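You operate a simulated robot arm through the tools that you are given. There is no shell and no other tool. Be economical: measure what you need, move in short steps, check, and stop when the job is done.

You run a simulated robot arm. Do the job below in one go: nothing can be reset, and whatever is moved stays where it is left.

TASK
Open the air valve and bring the dial up to 2 bar.
Fine: the regulator knob turns with the FREE switch on; switch it off again.
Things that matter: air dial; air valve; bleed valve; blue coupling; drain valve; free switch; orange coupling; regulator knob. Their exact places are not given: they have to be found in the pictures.

The check looks at the end state, three seconds after you hand in, the way a careful person would. Anything else that was tipped, shoved, dropped, spilled or broken makes it a failure.

THE ROBOT
A 7-joint arm with a two-finger gripper on a trunk, on a base that drives. Base frame: it is fixed to the floor where the robot stands at the start and does not move with it; the origin is under the middle of the robot, x ahead of it, y to its left, z up; the surface under the hand at the start is at about z = 0.72. Lengths are in m, angles in degrees, forces in N, time in s.
With the tool pointing down near the work surface it reaches from about 0.26 to 0.72 m from the robot's upright axis, wherever it stands. Its first joint turns from -166.0 to 166.0 degrees. Places, roughly: air dial [0.6, -0.2, 1.2]; air valve [0.6, 0, 1.1]; bleed valve [0.6, 0, 0.9]; blue coupling (3x3x8 cm) [0.3, 0, 0.8]; drain valve [0.6, -0.2, 0.9]; free switch [0.6, -0.1, 1.1]; orange coupling (3x3x8 cm) [0.4, -0.1, 0.8]; regulator knob [0.6, 0, 1.2]. Payload 2.94 kg.
Tool frame: the origin (TCP) lies between the finger pads and is the grasp point; the fingertips stand 0.03 m ahead of it; z points along the fingers, y is the line along which they close. Largest opening 0.138 m; the body of the gripper starts 0.109 m behind the TCP.
Orientation is that of the tool frame in the base frame, as a unit quaternion [x, y, z, w]. With the fingers straight down and closing along the base's y, the tool's x points along the base's -x, its y along +y and its z along -z.

THE INTERFACE
- The arm moves only by the tool jog_arm. Its argument "increments" is a list of rows, each an object of numbers (a shift or turn left out is 0, a gripper value left out holds the last): "gripper": the opening in per cent of the stroke, from 0 (shut) to 100 (fully open); "tx", "ty", "tz": the shift along the base's x, y, z in cm; "ax", "ay", "az": the turn, a rotation vector about the base's x, y, z in degrees. In form: [{"gripper": .., "tx": .., "ty": .., "tz": .., "ax": .., "ay": .., "az": ..}, ...]. A call has 1 to 12 rows; each row shifts and turns the commanded pose from where the row before left it. Rows are played at 5 a second. More than 0.05 m and 8.6 degrees between two rows, or a gripper value outside its range, and nothing of the call is played. Where a pose cannot be reached the arm comes as near as it can. A force on the tool above 40 N (or 10 N above the force at the start of the call, whichever is more), or a blocked arm, ends the call early, and 0.2 s more pass. Each finger halts on what it meets, pressing with about 32 N; the grip force reading is that of the motor and also rises with nothing between the fingers. The clock runs only during rows and for 0.2 s after the last one: add rows that do not move to give the fingers time. The reply holds the time, the measured pose of the TCP, the force on the tool along the base axes, the opening and the grip force, in the units named above and with some noise, with the torque about the TCP (base axes, N m) and any sound that the robot's microphone picked up, and new pictures: "views" is both (left out), scene, wrist or none.
- Cameras (640 x 400 px; columns grow to the right, rows downward): "scene" is now at [0.0188, 0.1138, 1.5776]; the picture's right is [-0.30, -0.95, 0.00], its down [-0.63, 0.20, -0.75] and it looks along [0.72, -0.22, -0.66] (base axes); focal length 291 px, centre (320, 200). "wrist" rides on the gripper at [0.071, 0.019, -0.146] in the tool frame; the picture's right is [-0.26, 0.97, 0.00], its down [-0.85, -0.23, -0.48] and it looks along [-0.46, -0.12, 0.88] (tool axes); focal length 280 px, centre (320, 200).
- raise_lower(by): slides the trunk up (or, below 0, down) by that many m; the arm and the scene camera ride with it, the base frame stays. It gives what a move gives, with no picture.
- roll_base(legs): drives the robot by 1 to 6 legs, each [ahead, left, turn to the left] in m, m and degrees, along the robot's own axes; the way and the turn of a leg run together, so that a leg with both is an arc; at most 1.5 m and 180 degrees a leg. The arm and the cameras ride along, it lands a little off, and it stops where it bumps. It gives what a move gives, and a new picture of the scene camera.
- turn_head(pan, tilt): turns the head with the scene camera to pan (to the left, within 86 degrees either way) and tilt (down, from -29 to 69), counted from straight ahead of the robot. It gives what a move gives, and a new picture of the scene camera.
- pixel_to_xyz(camera, pixels): for up to 12 pixels [column, row] of the newest picture of that camera ("zoom" is the newest enlarged one), the place [x, y, z] in the base frame of the surface seen there, good to about 0.003 m, but the place of the scene camera against the robot may be out by one fixed shift of up to 0.025 m in any direction. No time passes.
- zoom(camera, box): a new picture of the part [left, top, right, bottom] of that camera's present view, enlarged. No time passes.
- hand_in(): hands the job in; it is judged then, once.

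Go step by step. Measure first, check grasps and placings, and put right what went wrong. The budget is 80 turns and 260 pictures, counting those below and the enlarged ones. Unless the task says otherwise, let go and move clear before handing in, and close with one line.

The tools are called after "Call:" as a command line: name --argument value ..., lists and objects as JSON in quotes. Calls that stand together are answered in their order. jog_arm: Moves the arm, as the interface text tells. Its arguments: {"type":"object","properties":{"increments":{"type":"array"},"views":{"type":"string","enum":["both","scene","wrist","none"]}},"required":["increments"]} The other tools are called the same way: raise_lower (by) slides the trunk up or down; roll_base (legs) drives the base; turn_head (pan, tilt) turns the head that bears the scene camera; pixel_to_xyz (camera, pixels) gives the place of the surface under pixels of a picture; zoom (camera, box) takes an enlarged picture of a part of a camera's view; hand_in () hands the job in.

At the start:

```text
t: 0.0
position: [0.3982, 0.1111, 1.3454]
ee_rot: [0.0, 1.0, -0.001, 0.0]
contact_force: [-1.1, 0.6, 0.1]
moment: [-0.01, -0.02, -0.03]
grip_width: 0.138
grasp_force: 0.1
trunk travel left (down, up): [-0.425, 0.029]
robot x, y, heading: [0.0038, -0.0014, -0.2]
head pan, tilt: [-17.3, 41.3]
```

scene: 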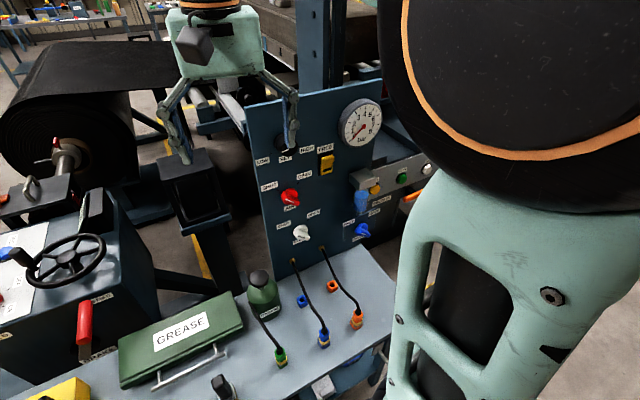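
wrist: 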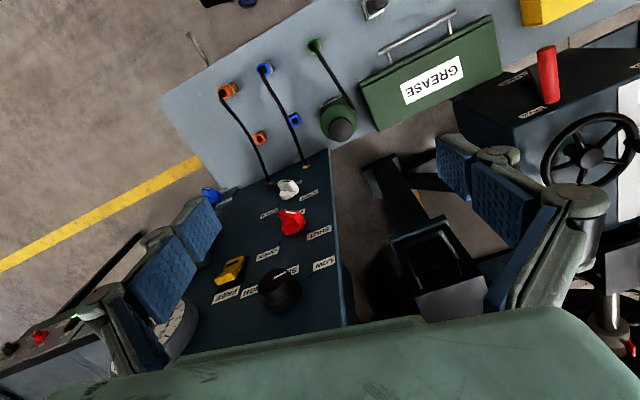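

The panel shows the dial (360,122), the yellow switch (326,165), the red valve (290,197), the white valve (301,232) and the blue valve (362,230); the hand hides the knob. I'll zoom in to read the labels.

Call:
zoom --camera "scene" --box '[240, 80, 400, 280]'

Call:
zoom --camera "wrist" --box '[140, 50, 360, 350]'

Call:
pixel_to_xyz --camera "wrist" --pixels '[[280, 289], [231, 269], [291, 222], [288, 188], [211, 195], [315, 240], [335, 200], [298, 280], [300, 230], [225, 290], [250, 275]]'

Call:
pixel_to_xyz --camera "scene" --pixels '[[360, 122], [326, 165], [289, 197], [301, 232], [362, 230], [268, 187], [305, 173], [262, 161]]'

```text
2.00 times, centred on (320, 180) of scene
```

zoom: 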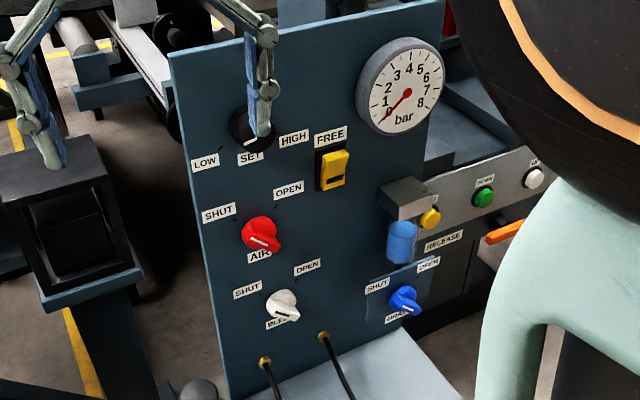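

```text
1.33 times, centred on (250, 200) of wrist
```

zoom: 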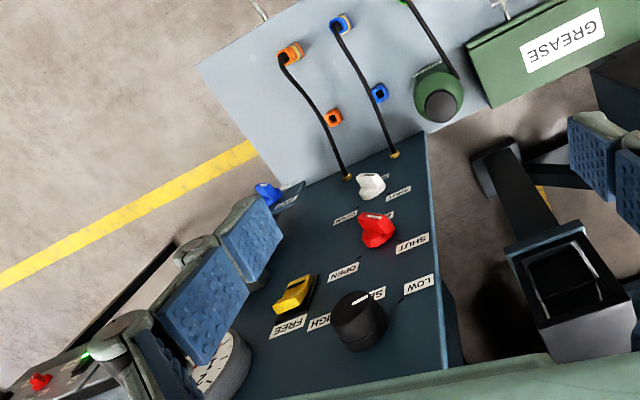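

```text
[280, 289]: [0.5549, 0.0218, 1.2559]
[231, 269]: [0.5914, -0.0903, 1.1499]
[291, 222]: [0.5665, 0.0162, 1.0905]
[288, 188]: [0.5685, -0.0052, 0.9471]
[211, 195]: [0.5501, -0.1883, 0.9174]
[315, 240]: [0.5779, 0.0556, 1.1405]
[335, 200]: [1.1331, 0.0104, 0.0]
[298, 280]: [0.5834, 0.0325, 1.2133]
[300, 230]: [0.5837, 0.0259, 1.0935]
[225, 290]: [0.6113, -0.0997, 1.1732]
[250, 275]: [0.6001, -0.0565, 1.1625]
```

```text
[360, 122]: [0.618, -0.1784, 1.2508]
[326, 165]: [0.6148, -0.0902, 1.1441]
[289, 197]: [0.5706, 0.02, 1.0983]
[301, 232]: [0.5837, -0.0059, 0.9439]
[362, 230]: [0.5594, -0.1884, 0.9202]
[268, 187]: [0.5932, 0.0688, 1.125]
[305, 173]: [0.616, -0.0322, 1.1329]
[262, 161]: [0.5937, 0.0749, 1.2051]
```

The dial reads near 0, and the panel faces the robot with a yaw of about 11°. I'll swing the gripper level, aiming at the panel while keeping back from it, to get a clear view.

Call:
jog_arm --increments '[{"ay": -8.2, "tx": -0.8, "tz": -0.8, "gripper": 60}, {"ay": -8.2, "tx": -0.8, "tz": -0.8}, {"ay": -8.2, "tz": -1}, {"ay": -8.2, "tz": -1}, {"ay": -8.2, "tz": -1}, {"ay": -8.2, "tz": -1}, {"ay": -8.2, "tz": -1}, {"ay": -8.2, "tz": -1}, {"ay": -8.2, "tz": -1}, {"ay": -8.2, "tz": -1}, {"ay": -8, "tz": -1}, {"az": 6, "tz": -1}]'

```text
t: 2.0
position: [0.4139, 0.0327, 1.3621]
ee_rot: [0.157, 0.778, 0.058, 0.605]
contact_force: [0.7, 1.0, 0.4]
moment: [-0.01, 0.01, -0.08]
grip_width: 0.0829
grasp_force: 0.1
out of reach, approached as far as the arm can: row 8, 9
trunk travel left (down, up): [-0.425, 0.029]
robot x, y, heading: [-0.0007, -0.0008, 0.1]
head pan, tilt: [-17.3, 41.3]
stopped in row 9: the arm was blocked; the commanded pose is now the measured one
```

scene: 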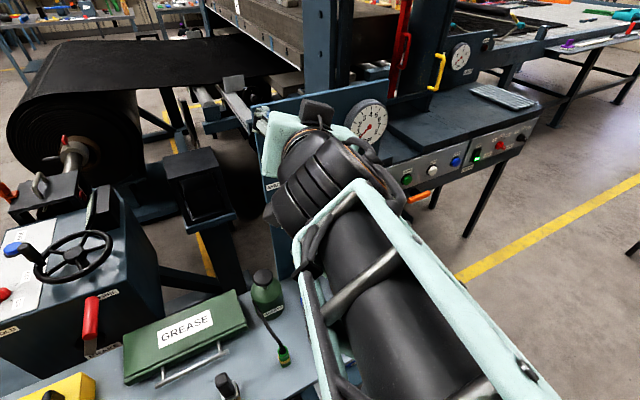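
wrist: 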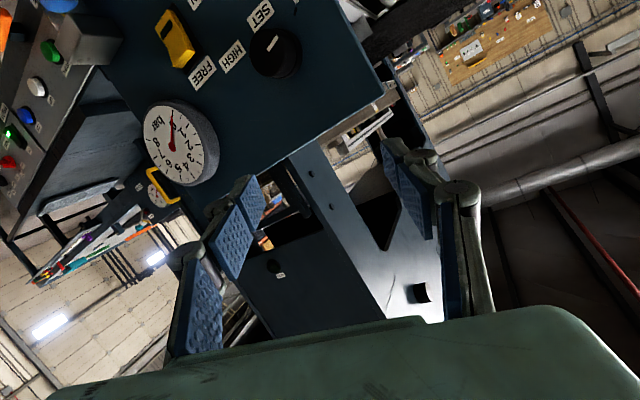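

The arm ran into its limit because the robot stands too close for a level hand. I'll back the base up 0.25 m.

Call:
roll_base --legs '[[-0.25, 0, 0]]'

```text
t: 3.8
position: [0.1601, 0.0285, 1.3626]
ee_rot: [0.161, 0.778, 0.056, 0.605]
contact_force: [0.3, 0.1, 0.2]
moment: [0.02, -0.02, 0.01]
grip_width: 0.083
grasp_force: 0.1
trunk travel left (down, up): [-0.425, 0.029]
robot x, y, heading: [-0.2525, 0.002, -0.1]
head pan, tilt: [-17.3, 41.3]
```

scene: 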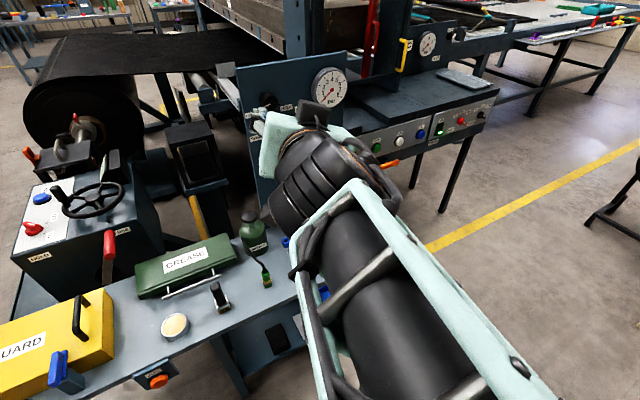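

There's room now, so I'll straighten the hand to level with an 11.5° yaw and move it in front of the panel.

Call:
jog_arm --increments '[{"tx": 3.0, "ty": -0.5, "tz": -2.7, "ax": -2.7, "ay": -2.65, "az": 3.3}, {"tx": 3.0, "ty": -0.5, "tz": -2.7, "ax": -2.7, "ay": -2.65, "az": 3.3}, {"tx": 3.0, "ty": -0.5, "tz": -2.7, "ax": -2.7, "ay": -2.65, "az": 3.3}, {"tx": 3.0, "ty": -0.5, "tz": -2.7, "ax": -2.7, "ay": -2.65, "az": 3.3}, {"tx": 3.0, "ty": -0.5, "tz": -2.7, "ax": -2.7, "ay": -2.65, "az": 3.3}, {"tx": 3.0, "ty": -0.5, "tz": -2.7, "ax": -2.7, "ay": -2.65, "az": 3.3}]'

```text
t: 4.3
position: [0.1938, 0.1442, 1.3531]
ee_rot: [0.005, 0.77, 0.147, 0.62]
contact_force: [-1.1, 0.0, -0.5]
moment: [-0.02, 0.03, 0.05]
grip_width: 0.0829
grasp_force: 0.0
out of reach, approached as far as the arm can: row 1, 2
trunk travel left (down, up): [-0.425, 0.029]
robot x, y, heading: [-0.2519, 0.0019, -0.2]
head pan, tilt: [-17.3, 41.3]
stopped in row 2: the arm was blocked; the commanded pose is now the measured one
```

scene: 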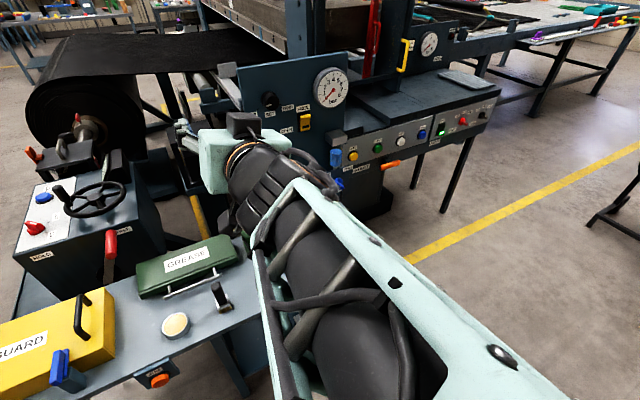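
wrist: 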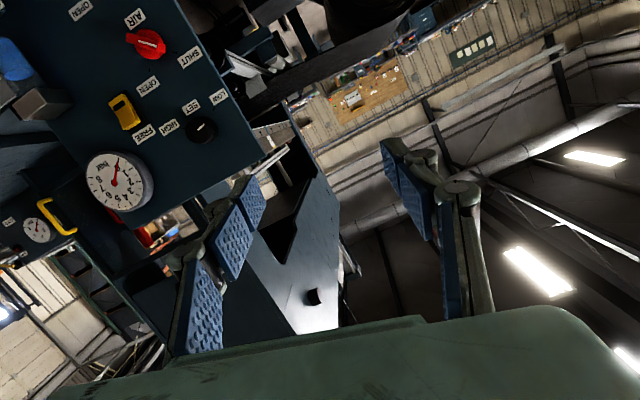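

The wrist is near a limit because the arm is folded so tightly. I'll extend forward first without turning, then finish the rotation.

Call:
jog_arm --increments '[{"tx": 4, "ty": -1}, {"tx": 4, "ty": -1.5}, {"tx": 4, "ty": -1.5}, {"tx": 3, "ty": -1.5, "tz": -2}]' --views "wrist"

```text
t: 5.3
position: [0.3445, 0.0848, 1.3299]
ee_rot: [0.007, 0.772, 0.146, 0.618]
contact_force: [0.2, -0.1, -0.5]
moment: [0.01, 0.0, 0.03]
grip_width: 0.0827
grasp_force: 0.2
trunk travel left (down, up): [-0.425, 0.029]
robot x, y, heading: [-0.2544, 0.0038, -0.4]
head pan, tilt: [-17.3, 41.3]
```

wrist: 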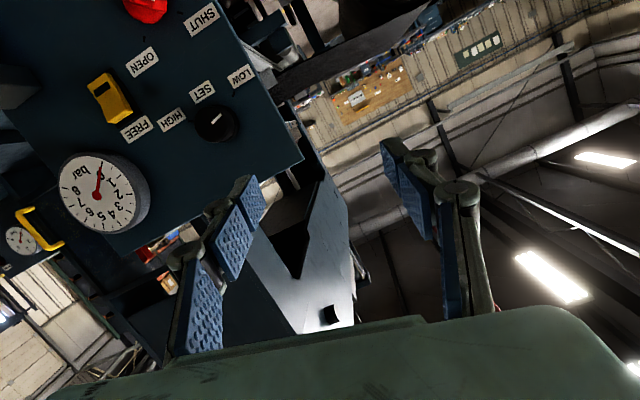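

The way is free now. I'll finish levelling and drop towards z≈1.2.

Call:
jog_arm --increments '[{"tz": -3, "ty": -1}, {"tz": -3, "ty": -1, "ax": -2.8, "ay": -3.43}, {"tz": -3, "ty": -1, "ax": -2.8, "ay": -3.43}, {"tz": -2, "ty": -1, "ax": -2.8, "ay": -3.43}, {"tz": -2, "ty": -1, "ax": -2.8, "ay": -3.43}]'

```text
t: 6.5
position: [0.345, 0.0368, 1.2008]
ee_rot: [-0.073, 0.702, 0.071, 0.705]
contact_force: [-0.8, -0.1, -0.4]
moment: [-0.03, -0.01, 0.04]
grip_width: 0.0828
grasp_force: 0.0
trunk travel left (down, up): [-0.425, 0.029]
robot x, y, heading: [-0.2515, 0.0025, -0.4]
head pan, tilt: [-17.3, 41.3]
```

scene: 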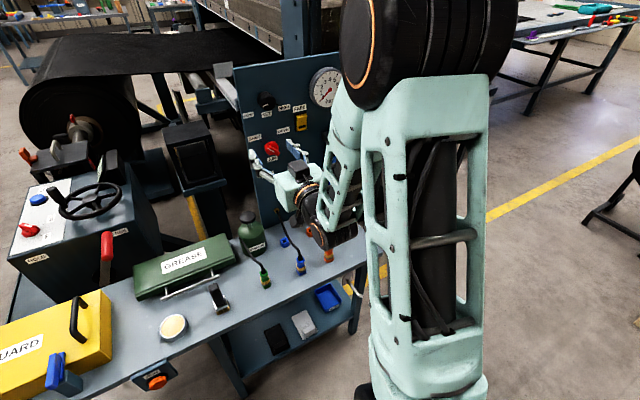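
wrist: 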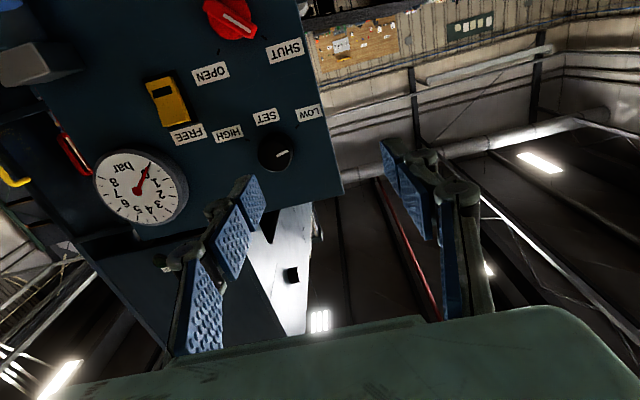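

The hand is level and the wrist camera sees the red valve (232,18), switch (167,101), knob (275,153) and dial (141,187), with the image upside down. I'll zoom and measure.

Call:
zoom --camera "wrist" --box '[80, 0, 340, 230]'

Call:
pixel_to_xyz --camera "wrist" --pixels '[[232, 18], [216, 8], [253, 33], [167, 101], [160, 88], [175, 115], [275, 153], [260, 140], [283, 150], [240, 70], [140, 60], [320, 185]]'

Call:
zoom --camera "scene" --box '[220, 50, 360, 180]'

```text
1.74 times, centred on (210, 115) of wrist
```

zoom: 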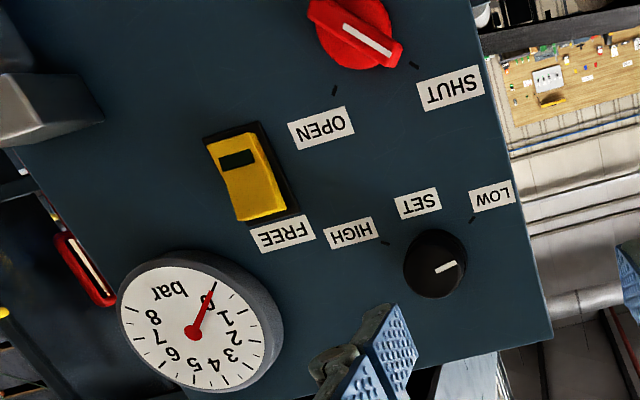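

```text
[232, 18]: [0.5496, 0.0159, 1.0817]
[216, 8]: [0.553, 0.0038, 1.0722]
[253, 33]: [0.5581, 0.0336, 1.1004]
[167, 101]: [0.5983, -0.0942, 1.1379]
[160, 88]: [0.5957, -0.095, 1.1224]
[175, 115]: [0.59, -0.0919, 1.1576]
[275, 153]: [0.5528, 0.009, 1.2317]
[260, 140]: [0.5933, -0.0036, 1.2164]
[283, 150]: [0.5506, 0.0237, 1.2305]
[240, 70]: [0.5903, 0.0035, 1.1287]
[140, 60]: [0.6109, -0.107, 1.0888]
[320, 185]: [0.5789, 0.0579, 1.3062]
```

```text
3.08 times, centred on (290, 115) of scene
```

zoom: 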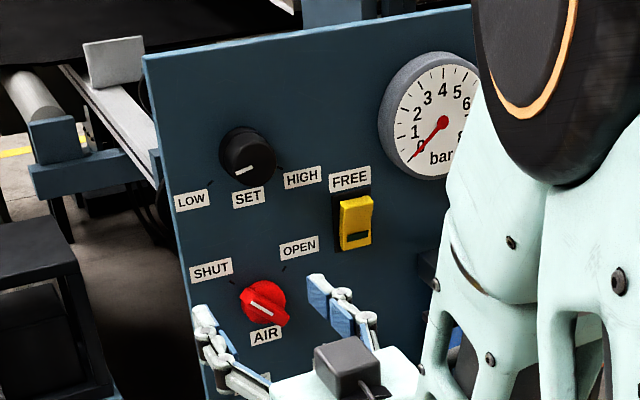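

The valve ridge points up-left to SHUT, from about (y .034, z 1.100) to (.004, 1.072), with its axis near (.55, .017, 1.086); turning it to OPEN is clockwise. I'll roll the hand -45° and go to a standoff in front of it.

Call:
jog_arm --increments '[{"tx": 2.1, "ty": -0.6, "tz": -1.92, "ax": -7.35, "ay": -1.5}, {"tx": 2.1, "ty": -0.6, "tz": -1.92, "ax": -7.35, "ay": -1.5}, {"tx": 2.1, "ty": -0.6, "tz": -1.92, "ax": -7.35, "ay": -1.5}, {"tx": 2.1, "ty": -0.6, "tz": -1.92, "ax": -7.35, "ay": -1.5}, {"tx": 2.1, "ty": -0.6, "tz": -1.92, "ax": -7.35, "ay": -1.5}, {"tx": 2.1, "ty": -0.6, "tz": -1.92, "ax": -7.35, "ay": -1.5}, {}]'

```text
t: 8.1
position: [0.4698, 0.0013, 1.088]
ee_rot: [-0.337, 0.621, -0.205, 0.677]
contact_force: [-0.4, 0.9, -0.9]
moment: [0.01, -0.01, 0.02]
grip_width: 0.0828
grasp_force: 0.0
trunk travel left (down, up): [-0.425, 0.029]
robot x, y, heading: [-0.2523, 0.0043, -0.2]
head pan, tilt: [-17.3, 41.3]
```

scene: 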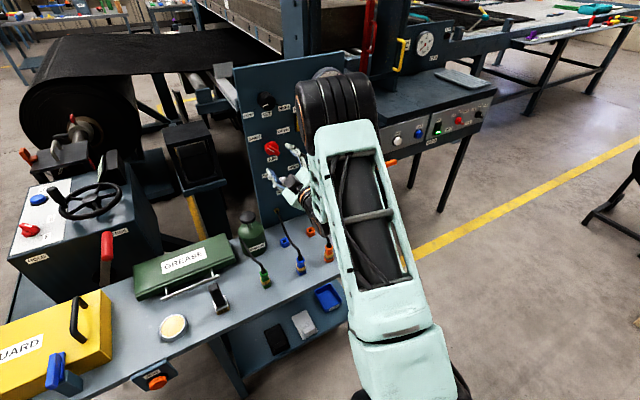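
wrist: 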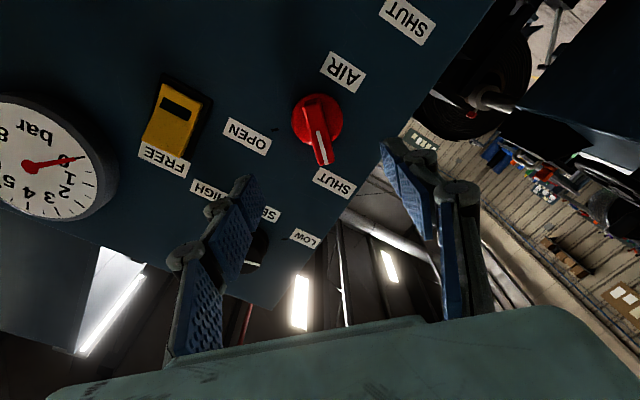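

The ridge lines up with the jaw plane. I'll measure it close up.

Call:
zoom --camera "wrist" --box '[270, 70, 370, 190]'

Call:
pixel_to_xyz --camera "wrist" --pixels '[[315, 102], [318, 128], [321, 155], [325, 162], [312, 130], [325, 130], [300, 125], [336, 125], [275, 125], [350, 130]]'

```text
3.33 times, centred on (320, 130) of wrist
```

zoom: 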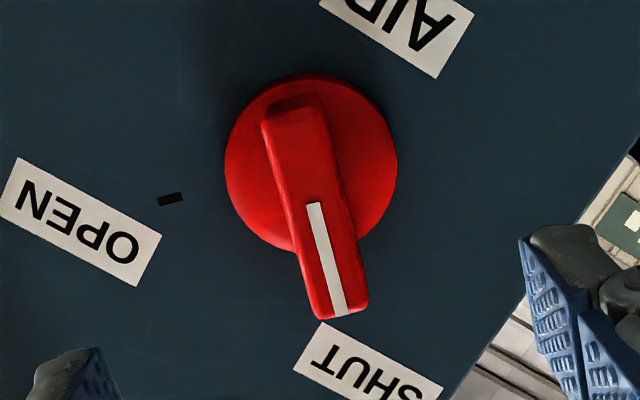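

```text
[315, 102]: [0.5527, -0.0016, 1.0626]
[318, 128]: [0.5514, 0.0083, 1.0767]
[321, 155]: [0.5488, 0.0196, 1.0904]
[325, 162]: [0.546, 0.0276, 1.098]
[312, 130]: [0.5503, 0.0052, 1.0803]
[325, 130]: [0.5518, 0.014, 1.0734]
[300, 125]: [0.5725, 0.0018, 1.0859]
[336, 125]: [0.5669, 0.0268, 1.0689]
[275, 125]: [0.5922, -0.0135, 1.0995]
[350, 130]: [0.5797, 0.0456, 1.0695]
```

The axis is at about (.551, .011, 1.080) at the ridge top, with the disc face at x≈.570. I'll move in so the tips pass about 14 mm over the ridge, then close.

Call:
jog_arm --increments '[{"tx": 2.2, "ty": 0.23, "tz": -0.27}, {"tx": 2.2, "ty": 0.23, "tz": -0.27}, {"tx": 2.1, "ty": 0.22, "tz": -0.26}, {}, {"gripper": 8}, {}, {}, {}, {}]'

```text
t: 10.1
position: [0.534, 0.0086, 1.0807]
ee_rot: [-0.335, 0.622, -0.204, 0.678]
contact_force: [3.0, -1.0, 2.7]
moment: [0.11, 0.07, -0.16]
grip_width: 0.0148
grasp_force: 41.0
trunk travel left (down, up): [-0.425, 0.029]
robot x, y, heading: [-0.249, 0.0013, -0.4]
head pan, tilt: [-17.3, 41.3]
```

scene: 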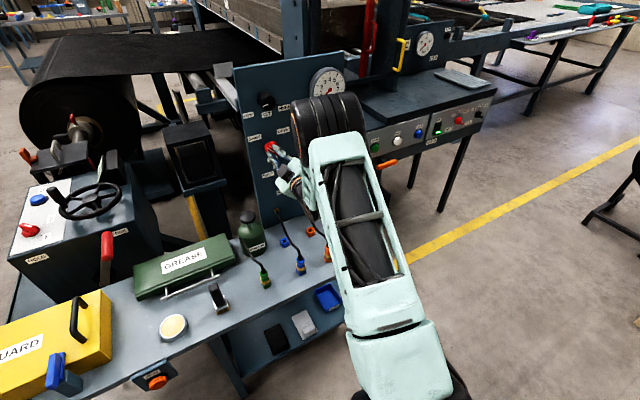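
wrist: 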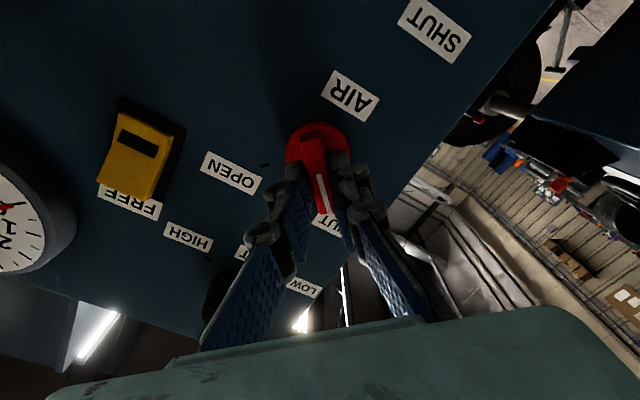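

The ridge is gripped (14.8 mm, 41 N). I'll turn clockwise in part and check.

Call:
jog_arm --increments '[{"ax": 5.88, "ay": 1.2}, {"ax": 5.88, "ay": 1.2}, {"ax": 5.88, "ay": 1.2}, {"ax": 5.88, "ay": 1.2}, {"ax": 5.88, "ay": 1.2}, {"ax": 5.88, "ay": 1.2}]' --views "wrist"

```text
t: 11.5
position: [0.5353, 0.0049, 1.0814]
ee_rot: [-0.125, 0.694, 0.015, 0.709]
contact_force: [5.8, -14.2, 8.6]
moment: [-0.23, 0.57, -0.47]
grip_width: 0.0146
grasp_force: 40.8
trunk travel left (down, up): [-0.425, 0.029]
robot x, y, heading: [-0.2547, 0.005, -0.3]
head pan, tilt: [-17.3, 41.3]
```

wrist: 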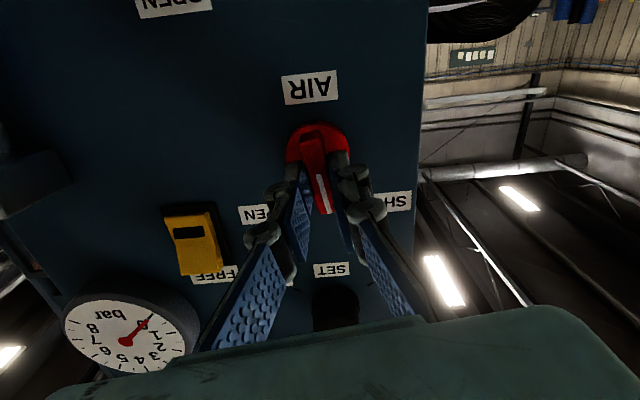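

The valve is turning, with a side load of -14 N in y. I'll ease that way slightly and continue to OPEN.

Call:
jog_arm --increments '[{"ax": 5.88, "ay": 1.2, "ty": -0.15}, {"ax": 5.88, "ay": 1.2, "ty": -0.1}, {"ax": 5.88, "ay": 1.2, "ty": -0.1}, {"ax": 5.88, "ay": 1.2}, {"ax": 5.88, "ay": 1.2}, {"ax": 5.88, "ay": 1.2}, {"ax": 5.88, "ay": 1.2}, {"ax": 5.88, "ay": 1.2}, {"ax": 5.88, "ay": 1.2}, {}]'

```text
t: 13.7
position: [0.5367, 0.0005, 1.0799]
ee_rot: [0.206, 0.675, 0.333, 0.625]
contact_force: [11.0, -23.8, 6.1]
moment: [-0.11, 0.08, -0.29]
grip_width: 0.0147
grasp_force: 41.4
trunk travel left (down, up): [-0.425, 0.029]
robot x, y, heading: [-0.2483, 0.0016, -0.2]
head pan, tilt: [-17.3, 41.3]
```

scene: 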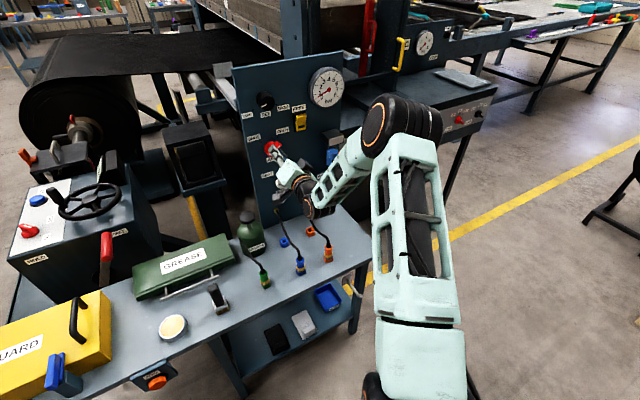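
wrist: 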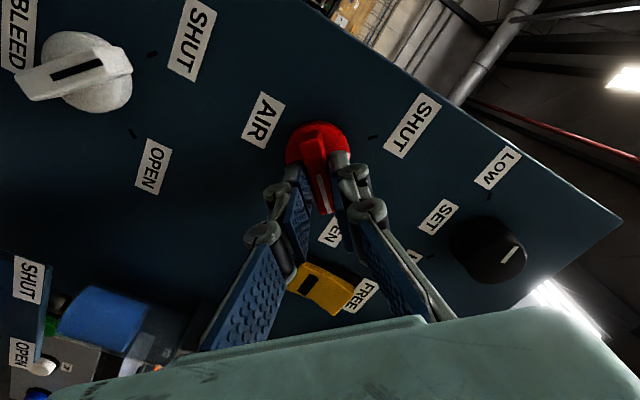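

The handle now points at OPEN, after 90°. The bleed valve's mark at (75,70) looks odd, so I'll check that and the dial.

Call:
zoom --camera "wrist" --box '[0, 0, 200, 160]'

Call:
zoom --camera "scene" --box '[230, 50, 360, 220]'

Call:
zoom --camera "wrist" --box '[260, 90, 400, 240]'

```text
2.50 times, centred on (100, 80) of wrist
```

zoom: 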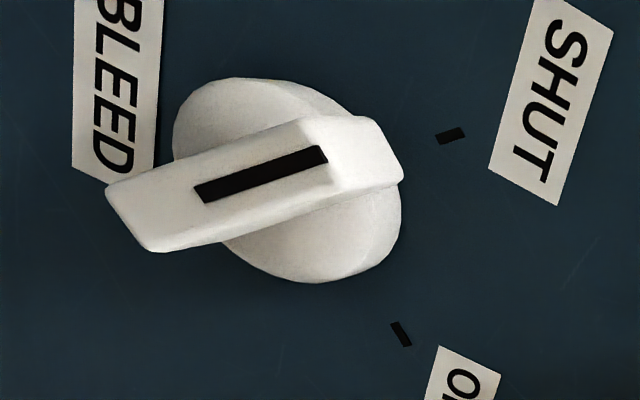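

```text
2.35 times, centred on (295, 135) of scene
```

zoom: 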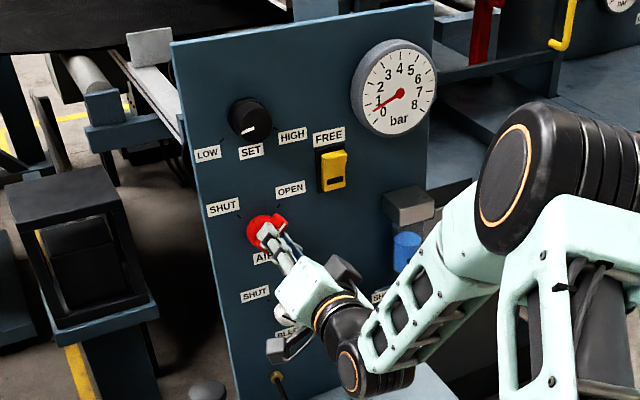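

```text
2.67 times, centred on (330, 165) of wrist
```

zoom: 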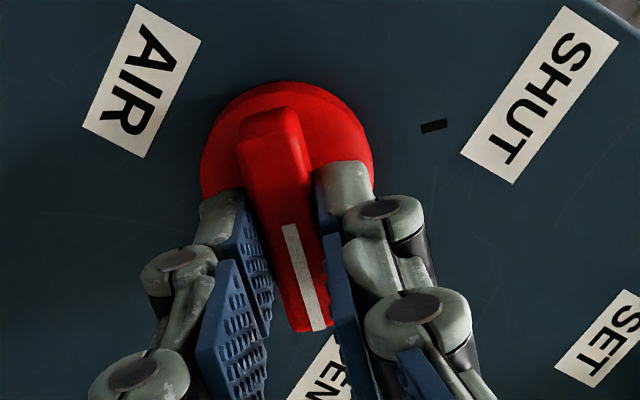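

The bleed valve points to SHUT, the air valve lines up with OPEN, and the dial has come up to about 0.7 bar. I'll let go and back off along the panel normal.

Call:
jog_arm --increments '[{"gripper": 50}, {}, {}, {}, {"tx": -4, "ty": -0.8}, {"tx": -4, "ty": -0.8}, {"tx": -2, "ty": -0.4, "ax": -7.84, "ay": -1.6}, {"ax": -7.84, "ay": -1.6}, {"ax": -7.84, "ay": -1.6}, {"ax": -7.84, "ay": -1.6}, {"ax": -7.84, "ay": -1.6}, {"ax": -4, "ay": -0.8}]'

```text
t: 16.3
position: [0.4347, -0.0141, 1.0795]
ee_rot: [-0.068, 0.703, 0.076, 0.704]
contact_force: [0.5, 0.0, 0.0]
moment: [0.0, 0.03, -0.03]
grip_width: 0.069
grasp_force: 0.0
trunk travel left (down, up): [-0.425, 0.029]
robot x, y, heading: [-0.2514, -0.0008, -0.2]
head pan, tilt: [-17.3, 41.3]
```

scene: 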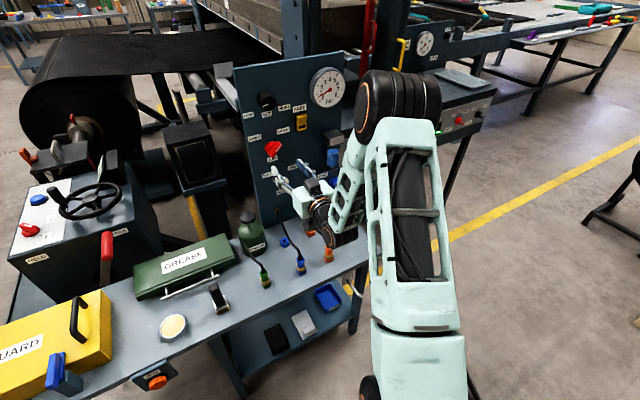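
wrist: 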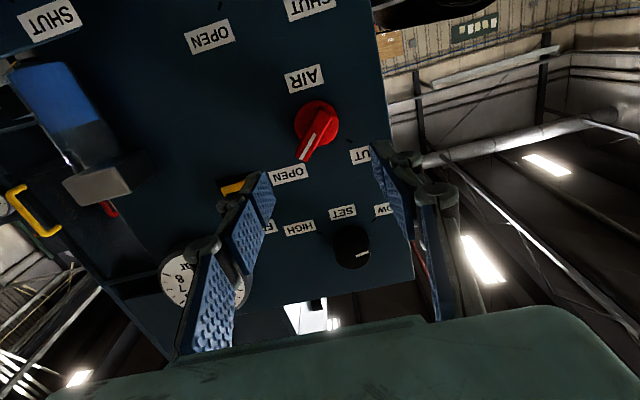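

The red handle now points to OPEN at (290,172). Next I'll shut the fingers and move in front of the upper half of the FREE rocker.

Call:
jog_arm --increments '[{"gripper": 0, "tx": 0.5, "ty": -2.35, "tz": 1.9}, {"tx": 0.5, "ty": -2.35, "tz": 1.9}, {"tx": 1.0, "ty": -2.35, "tz": 1.9}, {"tx": 1.5, "ty": -2.35, "tz": 1.95}, {"tx": 2.0}, {}]'

Call:
zoom --camera "wrist" --box '[200, 50, 440, 250]'

Call:
zoom --camera "scene" --box '[230, 50, 360, 220]'

```text
t: 17.7
position: [0.4908, -0.1065, 1.1564]
ee_rot: [-0.067, 0.703, 0.076, 0.704]
contact_force: [0.4, 0.4, 0.3]
moment: [0.02, -0.03, -0.03]
grip_width: 0.0001
grasp_force: 29.2
trunk travel left (down, up): [-0.425, 0.029]
robot x, y, heading: [-0.2513, 0.0034, -0.3]
head pan, tilt: [-17.3, 41.3]
```

scene: 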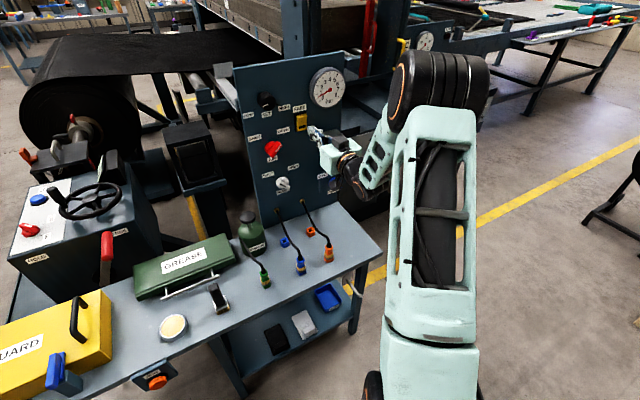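
wrist: 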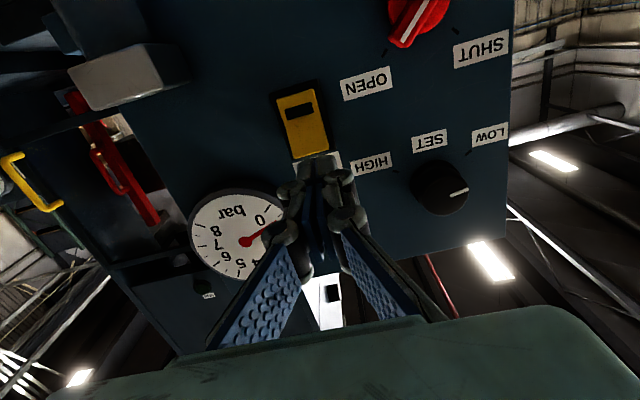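

```text
2.00 times, centred on (320, 150) of wrist
```

zoom: 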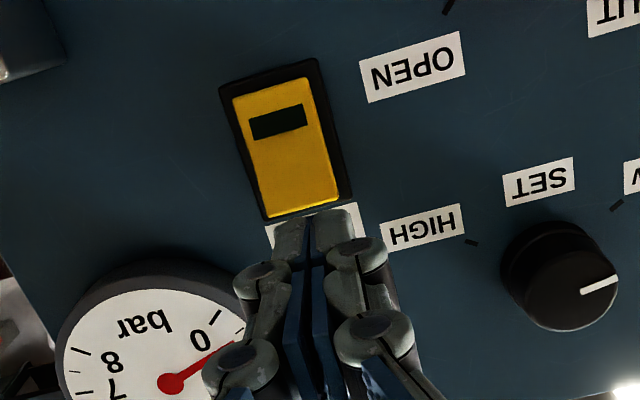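

```text
2.35 times, centred on (295, 135) of scene
```

zoom: 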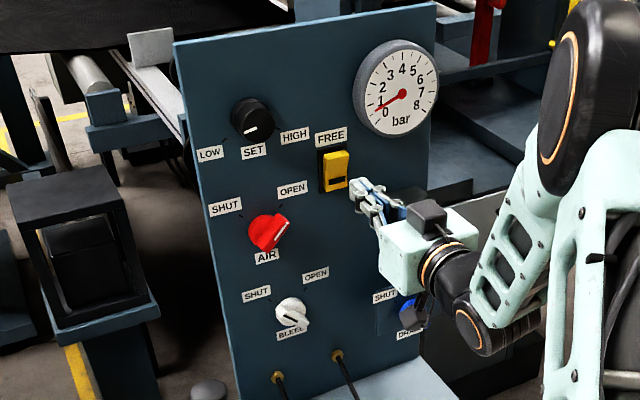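

The fingertips are in front of the FREE rocker; I'll measure the rocker surface more exactly.

Call:
pixel_to_xyz --camera "wrist" --pixels '[[308, 152], [306, 140], [304, 128], [301, 115], [298, 100], [296, 92], [285, 100], [335, 100], [292, 115], [318, 115], [443, 185], [460, 191]]'

```text
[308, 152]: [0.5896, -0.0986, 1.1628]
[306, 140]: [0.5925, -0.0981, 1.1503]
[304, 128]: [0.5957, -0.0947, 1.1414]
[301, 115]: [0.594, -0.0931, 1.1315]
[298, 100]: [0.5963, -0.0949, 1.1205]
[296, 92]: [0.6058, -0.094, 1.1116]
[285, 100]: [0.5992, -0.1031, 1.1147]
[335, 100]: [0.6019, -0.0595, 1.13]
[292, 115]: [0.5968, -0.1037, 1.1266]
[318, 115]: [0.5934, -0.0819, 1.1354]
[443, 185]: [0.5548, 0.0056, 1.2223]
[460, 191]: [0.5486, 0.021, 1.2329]
```

The rocker spans z 1.115–1.164 with the top standing proud, so its OFF side is pressed. I'll push the top at z≈1.154.

Call:
jog_arm --increments '[{"tx": 2.2, "ty": 0.15, "tz": -0.1}, {"tx": 2.2, "ty": 0.15, "tz": -0.1}, {"tx": 2.0, "ty": 0.15}, {"tx": 0.5, "ty": 0.1}, {"tx": 0.4, "ty": 0.08}, {"tx": 0.4, "ty": 0.08}, {"tx": 0.3, "ty": 0.06}, {}]'

Call:
zoom --camera "wrist" --box '[200, 50, 440, 250]'

```text
t: 19.5
position: [0.5679, -0.0997, 1.157]
ee_rot: [-0.066, 0.702, 0.076, 0.705]
contact_force: [-9.1, -0.9, 1.2]
moment: [-0.04, 0.08, 0.04]
grip_width: 0.0061
grasp_force: 28.3
trunk travel left (down, up): [-0.425, 0.029]
robot x, y, heading: [-0.2523, 0.0008, -0.1]
head pan, tilt: [-17.3, 41.3]
```

scene: 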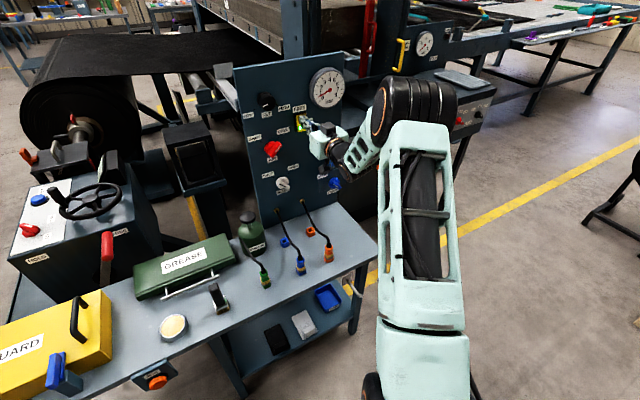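
wrist: 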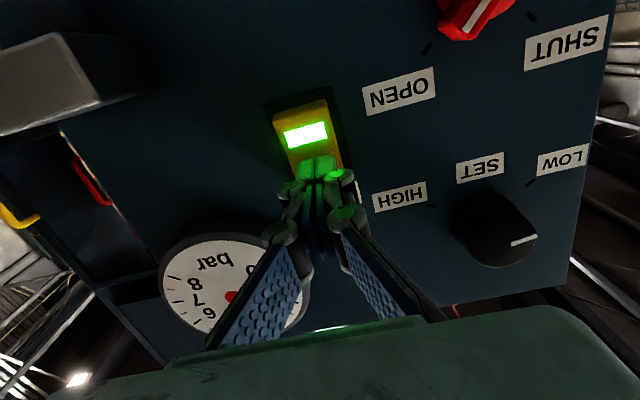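

```text
2.00 times, centred on (320, 150) of wrist
```

zoom: 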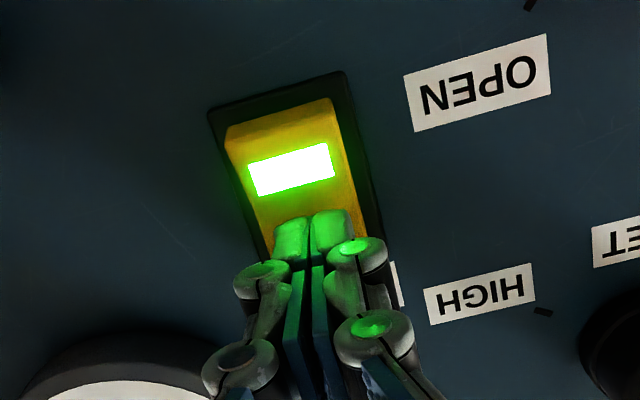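

The lamp is green, so FREE is on. I'll back off, see whether it latches, and open the gripper in front of the knob.

Call:
jog_arm --increments '[{"tx": -3, "ty": -0.6}, {"tx": -4, "ty": -0.8}, {"tx": -4, "ty": -0.8}, {"gripper": 60, "tx": -2, "ty": 3, "tz": 1.5}, {"ty": 3, "tz": 2}, {"ty": 3, "tz": 2}, {"tz": 1}, {}]'

Call:
zoom --camera "wrist" --box '[80, 0, 400, 200]'

```text
t: 21.3
position: [0.4394, -0.0307, 1.2207]
ee_rot: [-0.067, 0.703, 0.077, 0.704]
contact_force: [0.3, 0.0, -0.5]
moment: [-0.01, 0.01, 0.01]
grip_width: 0.0826
grasp_force: 0.1
trunk travel left (down, up): [-0.425, 0.029]
robot x, y, heading: [-0.2531, 0.0014, -0.1]
head pan, tilt: [-17.3, 41.3]
```

scene: 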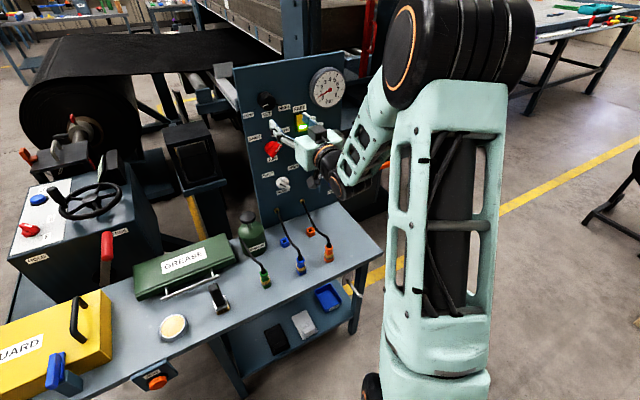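
wrist: 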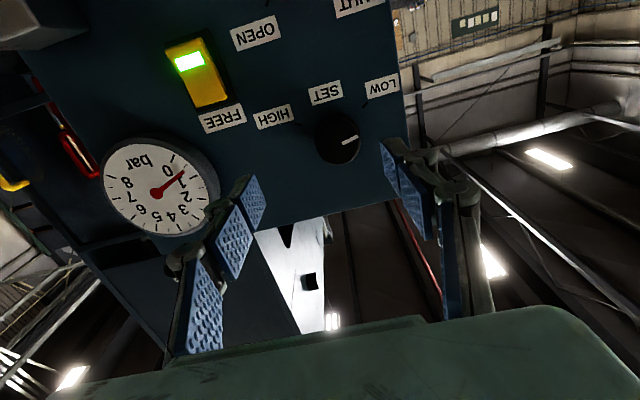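

```text
2.00 times, centred on (240, 100) of wrist
```

zoom: 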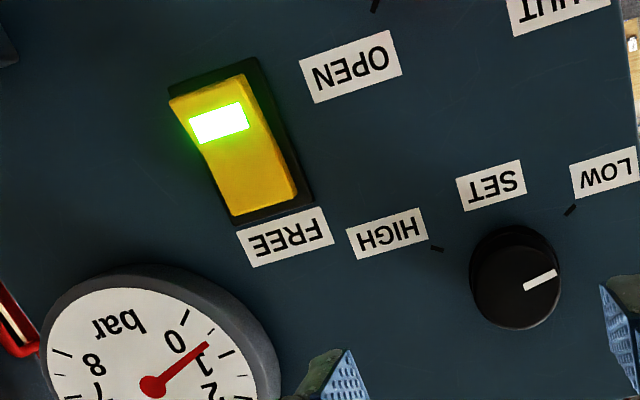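

The FREE lamp stays lit and the dial reads about 0.8 bar. I'll measure the knob for the grasp.

Call:
pixel_to_xyz --camera "wrist" --pixels '[[338, 140], [345, 141], [325, 145], [355, 135], [340, 158], [336, 122], [318, 135], [316, 130], [358, 140], [300, 150], [330, 118]]'

Call:
zoom --camera "wrist" --box '[300, 90, 380, 180]'

Call:
zoom --camera "scene" --box '[300, 55, 350, 115]'

```text
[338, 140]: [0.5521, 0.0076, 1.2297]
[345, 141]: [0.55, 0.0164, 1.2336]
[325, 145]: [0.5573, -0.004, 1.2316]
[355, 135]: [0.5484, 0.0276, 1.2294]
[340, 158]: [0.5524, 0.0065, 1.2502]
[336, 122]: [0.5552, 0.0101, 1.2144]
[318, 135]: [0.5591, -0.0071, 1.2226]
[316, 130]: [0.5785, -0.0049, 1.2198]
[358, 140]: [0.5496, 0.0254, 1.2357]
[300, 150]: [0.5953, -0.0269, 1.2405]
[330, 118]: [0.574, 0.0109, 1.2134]
```

```text
4.44 times, centred on (340, 135) of wrist
```

zoom: 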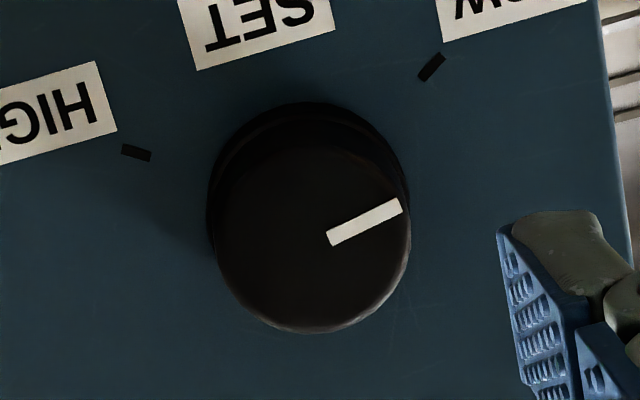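

```text
6.67 times, centred on (325, 85) of scene
```

zoom: 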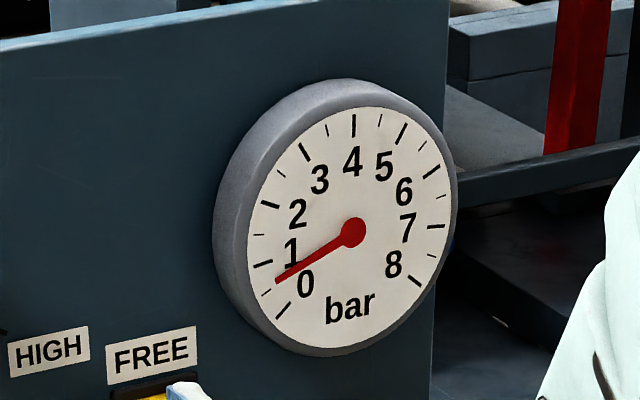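

The scene dial reads about 0.6 bar. The knob's front centre is about (.552, .010, 1.232) and it is about 36 mm across. I'll move over it and close.

Call:
jog_arm --increments '[{"ty": 1.82, "tz": 1.13}, {"tx": 3.5, "ty": 0.7}, {"tx": 3.5, "ty": 0.7}, {"tx": 3.06, "ty": 0.61}, {}, {"gripper": 20}, {}, {}, {}]'

Call:
zoom --camera "scene" --box '[230, 55, 350, 165]'

```text
t: 23.3
position: [0.5422, 0.0052, 1.2334]
ee_rot: [-0.067, 0.703, 0.076, 0.704]
contact_force: [1.3, 1.1, -0.5]
moment: [-0.01, 0.03, 0.06]
grip_width: 0.0442
grasp_force: 45.1
trunk travel left (down, up): [-0.425, 0.029]
robot x, y, heading: [-0.2523, 0.0027, -0.2]
head pan, tilt: [-17.3, 41.3]
```

scene: 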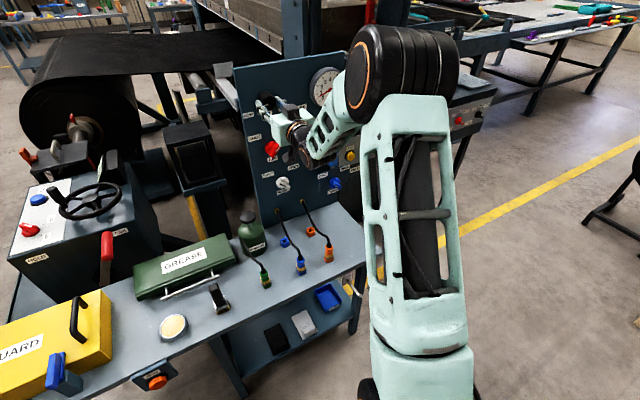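
wrist: 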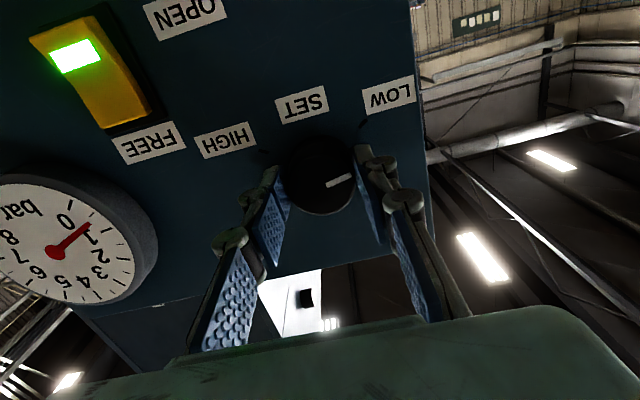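

```text
3.64 times, centred on (290, 110) of scene
```

zoom: 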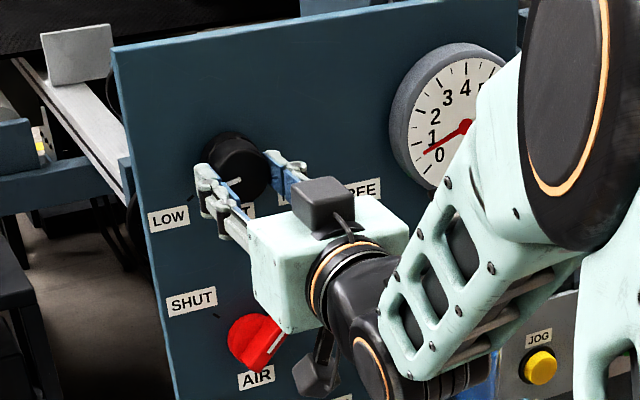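

The knob is gripped (44 mm) and the dial is visible in both views. I'll turn clockwise 24° and read.

Call:
jog_arm --increments '[{"ax": 5.88, "ay": 1.2}, {"ax": 5.88, "ay": 1.2}, {"ax": 5.88, "ay": 1.2}, {"ax": 5.88, "ay": 1.2}, {}]'

Call:
zoom --camera "scene" --box '[300, 55, 350, 115]'

Call:
zoom --camera "wrist" --box '[0, 140, 200, 340]'

```text
t: 24.5
position: [0.5412, 0.0067, 1.2314]
ee_rot: [0.081, 0.7, 0.222, 0.674]
contact_force: [12.8, 0.5, 10.1]
moment: [-0.04, 0.12, 0.2]
grip_width: 0.044
grasp_force: 45.0
trunk travel left (down, up): [-0.425, 0.029]
robot x, y, heading: [-0.2522, 0.0009, -0.1]
head pan, tilt: [-17.3, 41.3]
```

scene: 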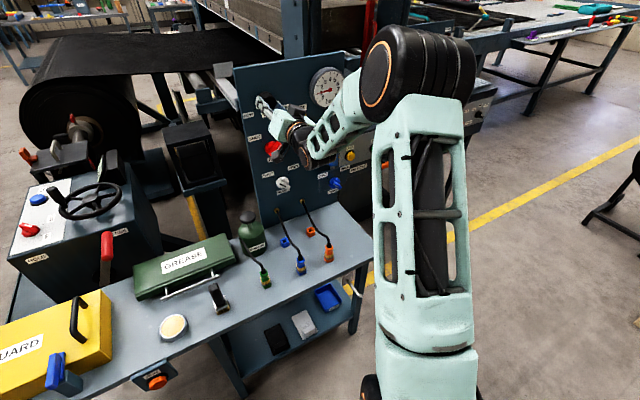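
wrist: 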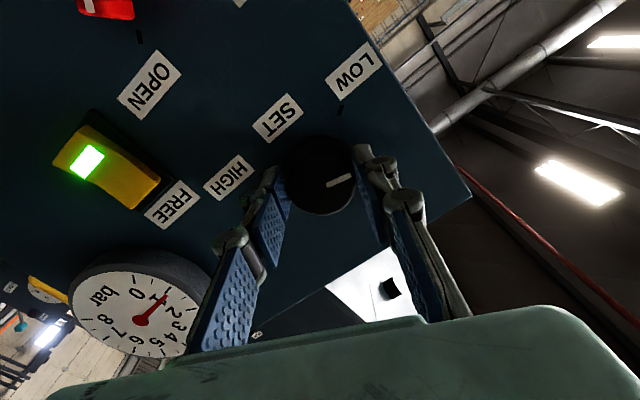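

```text
6.67 times, centred on (325, 85) of scene
```

zoom: 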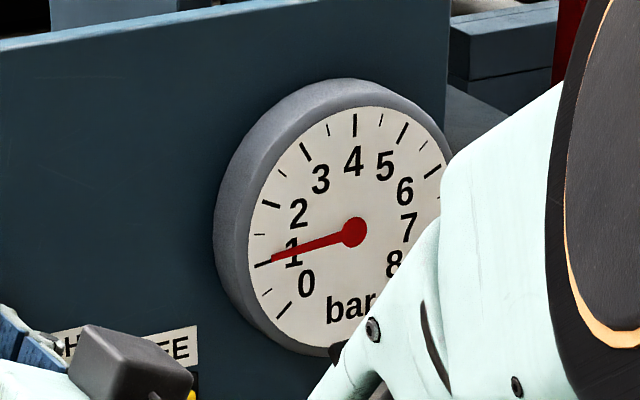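

```text
2.00 times, centred on (100, 240) of wrist
```

zoom: 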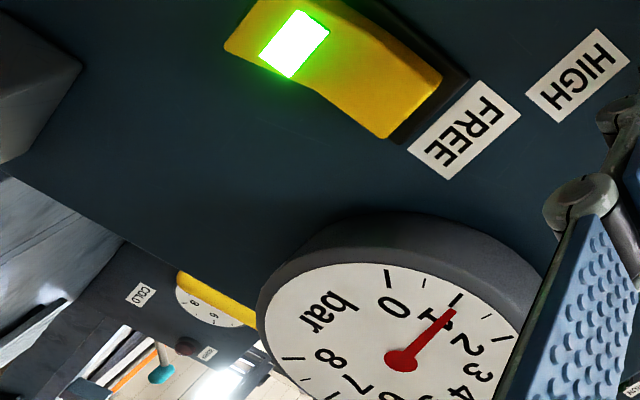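

The needle is now about 1.1 bar, so 24° gave roughly 0.45 bar. I'll turn another 32°, then re-read.

Call:
jog_arm --increments '[{"ax": 5.88, "ay": 1.2}, {"ax": 5.88, "ay": 1.2}, {"ax": 5.88, "ay": 1.2}, {"ax": 5.88, "ay": 1.2}, {"ax": 5.88, "ay": 1.2}, {}, {}]'

Call:
zoom --camera "scene" --box '[300, 55, 350, 115]'

```text
t: 26.1
position: [0.5417, 0.0074, 1.2329]
ee_rot: [0.261, 0.655, 0.387, 0.594]
contact_force: [14.6, 3.7, 15.5]
moment: [0.03, -0.31, 0.27]
grip_width: 0.044
grasp_force: 44.3
trunk travel left (down, up): [-0.425, 0.029]
robot x, y, heading: [-0.2482, 0.0045, -0.6]
head pan, tilt: [-17.3, 41.3]
```

scene: 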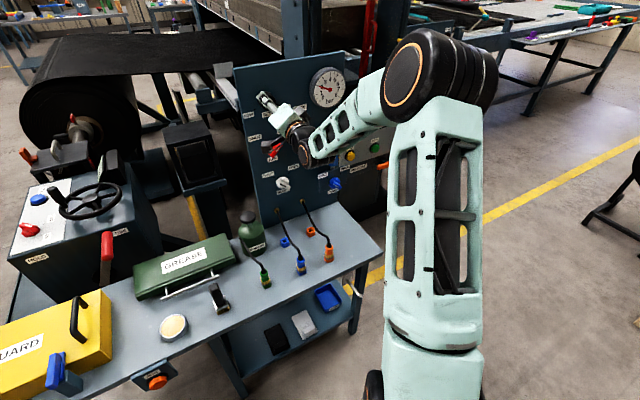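
wrist: 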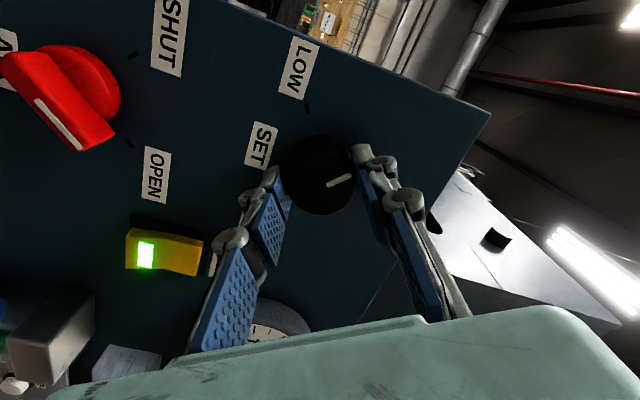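

```text
6.67 times, centred on (325, 85) of scene
```

zoom: 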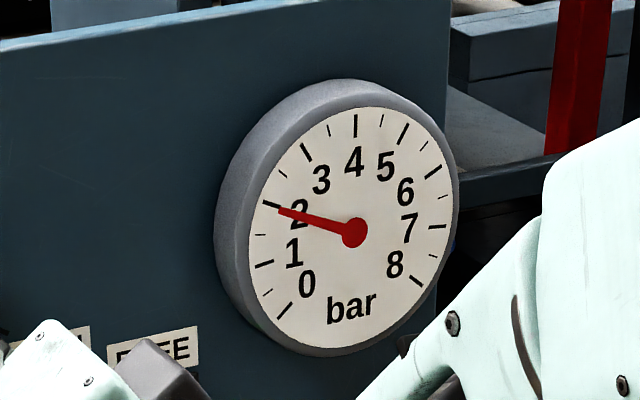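

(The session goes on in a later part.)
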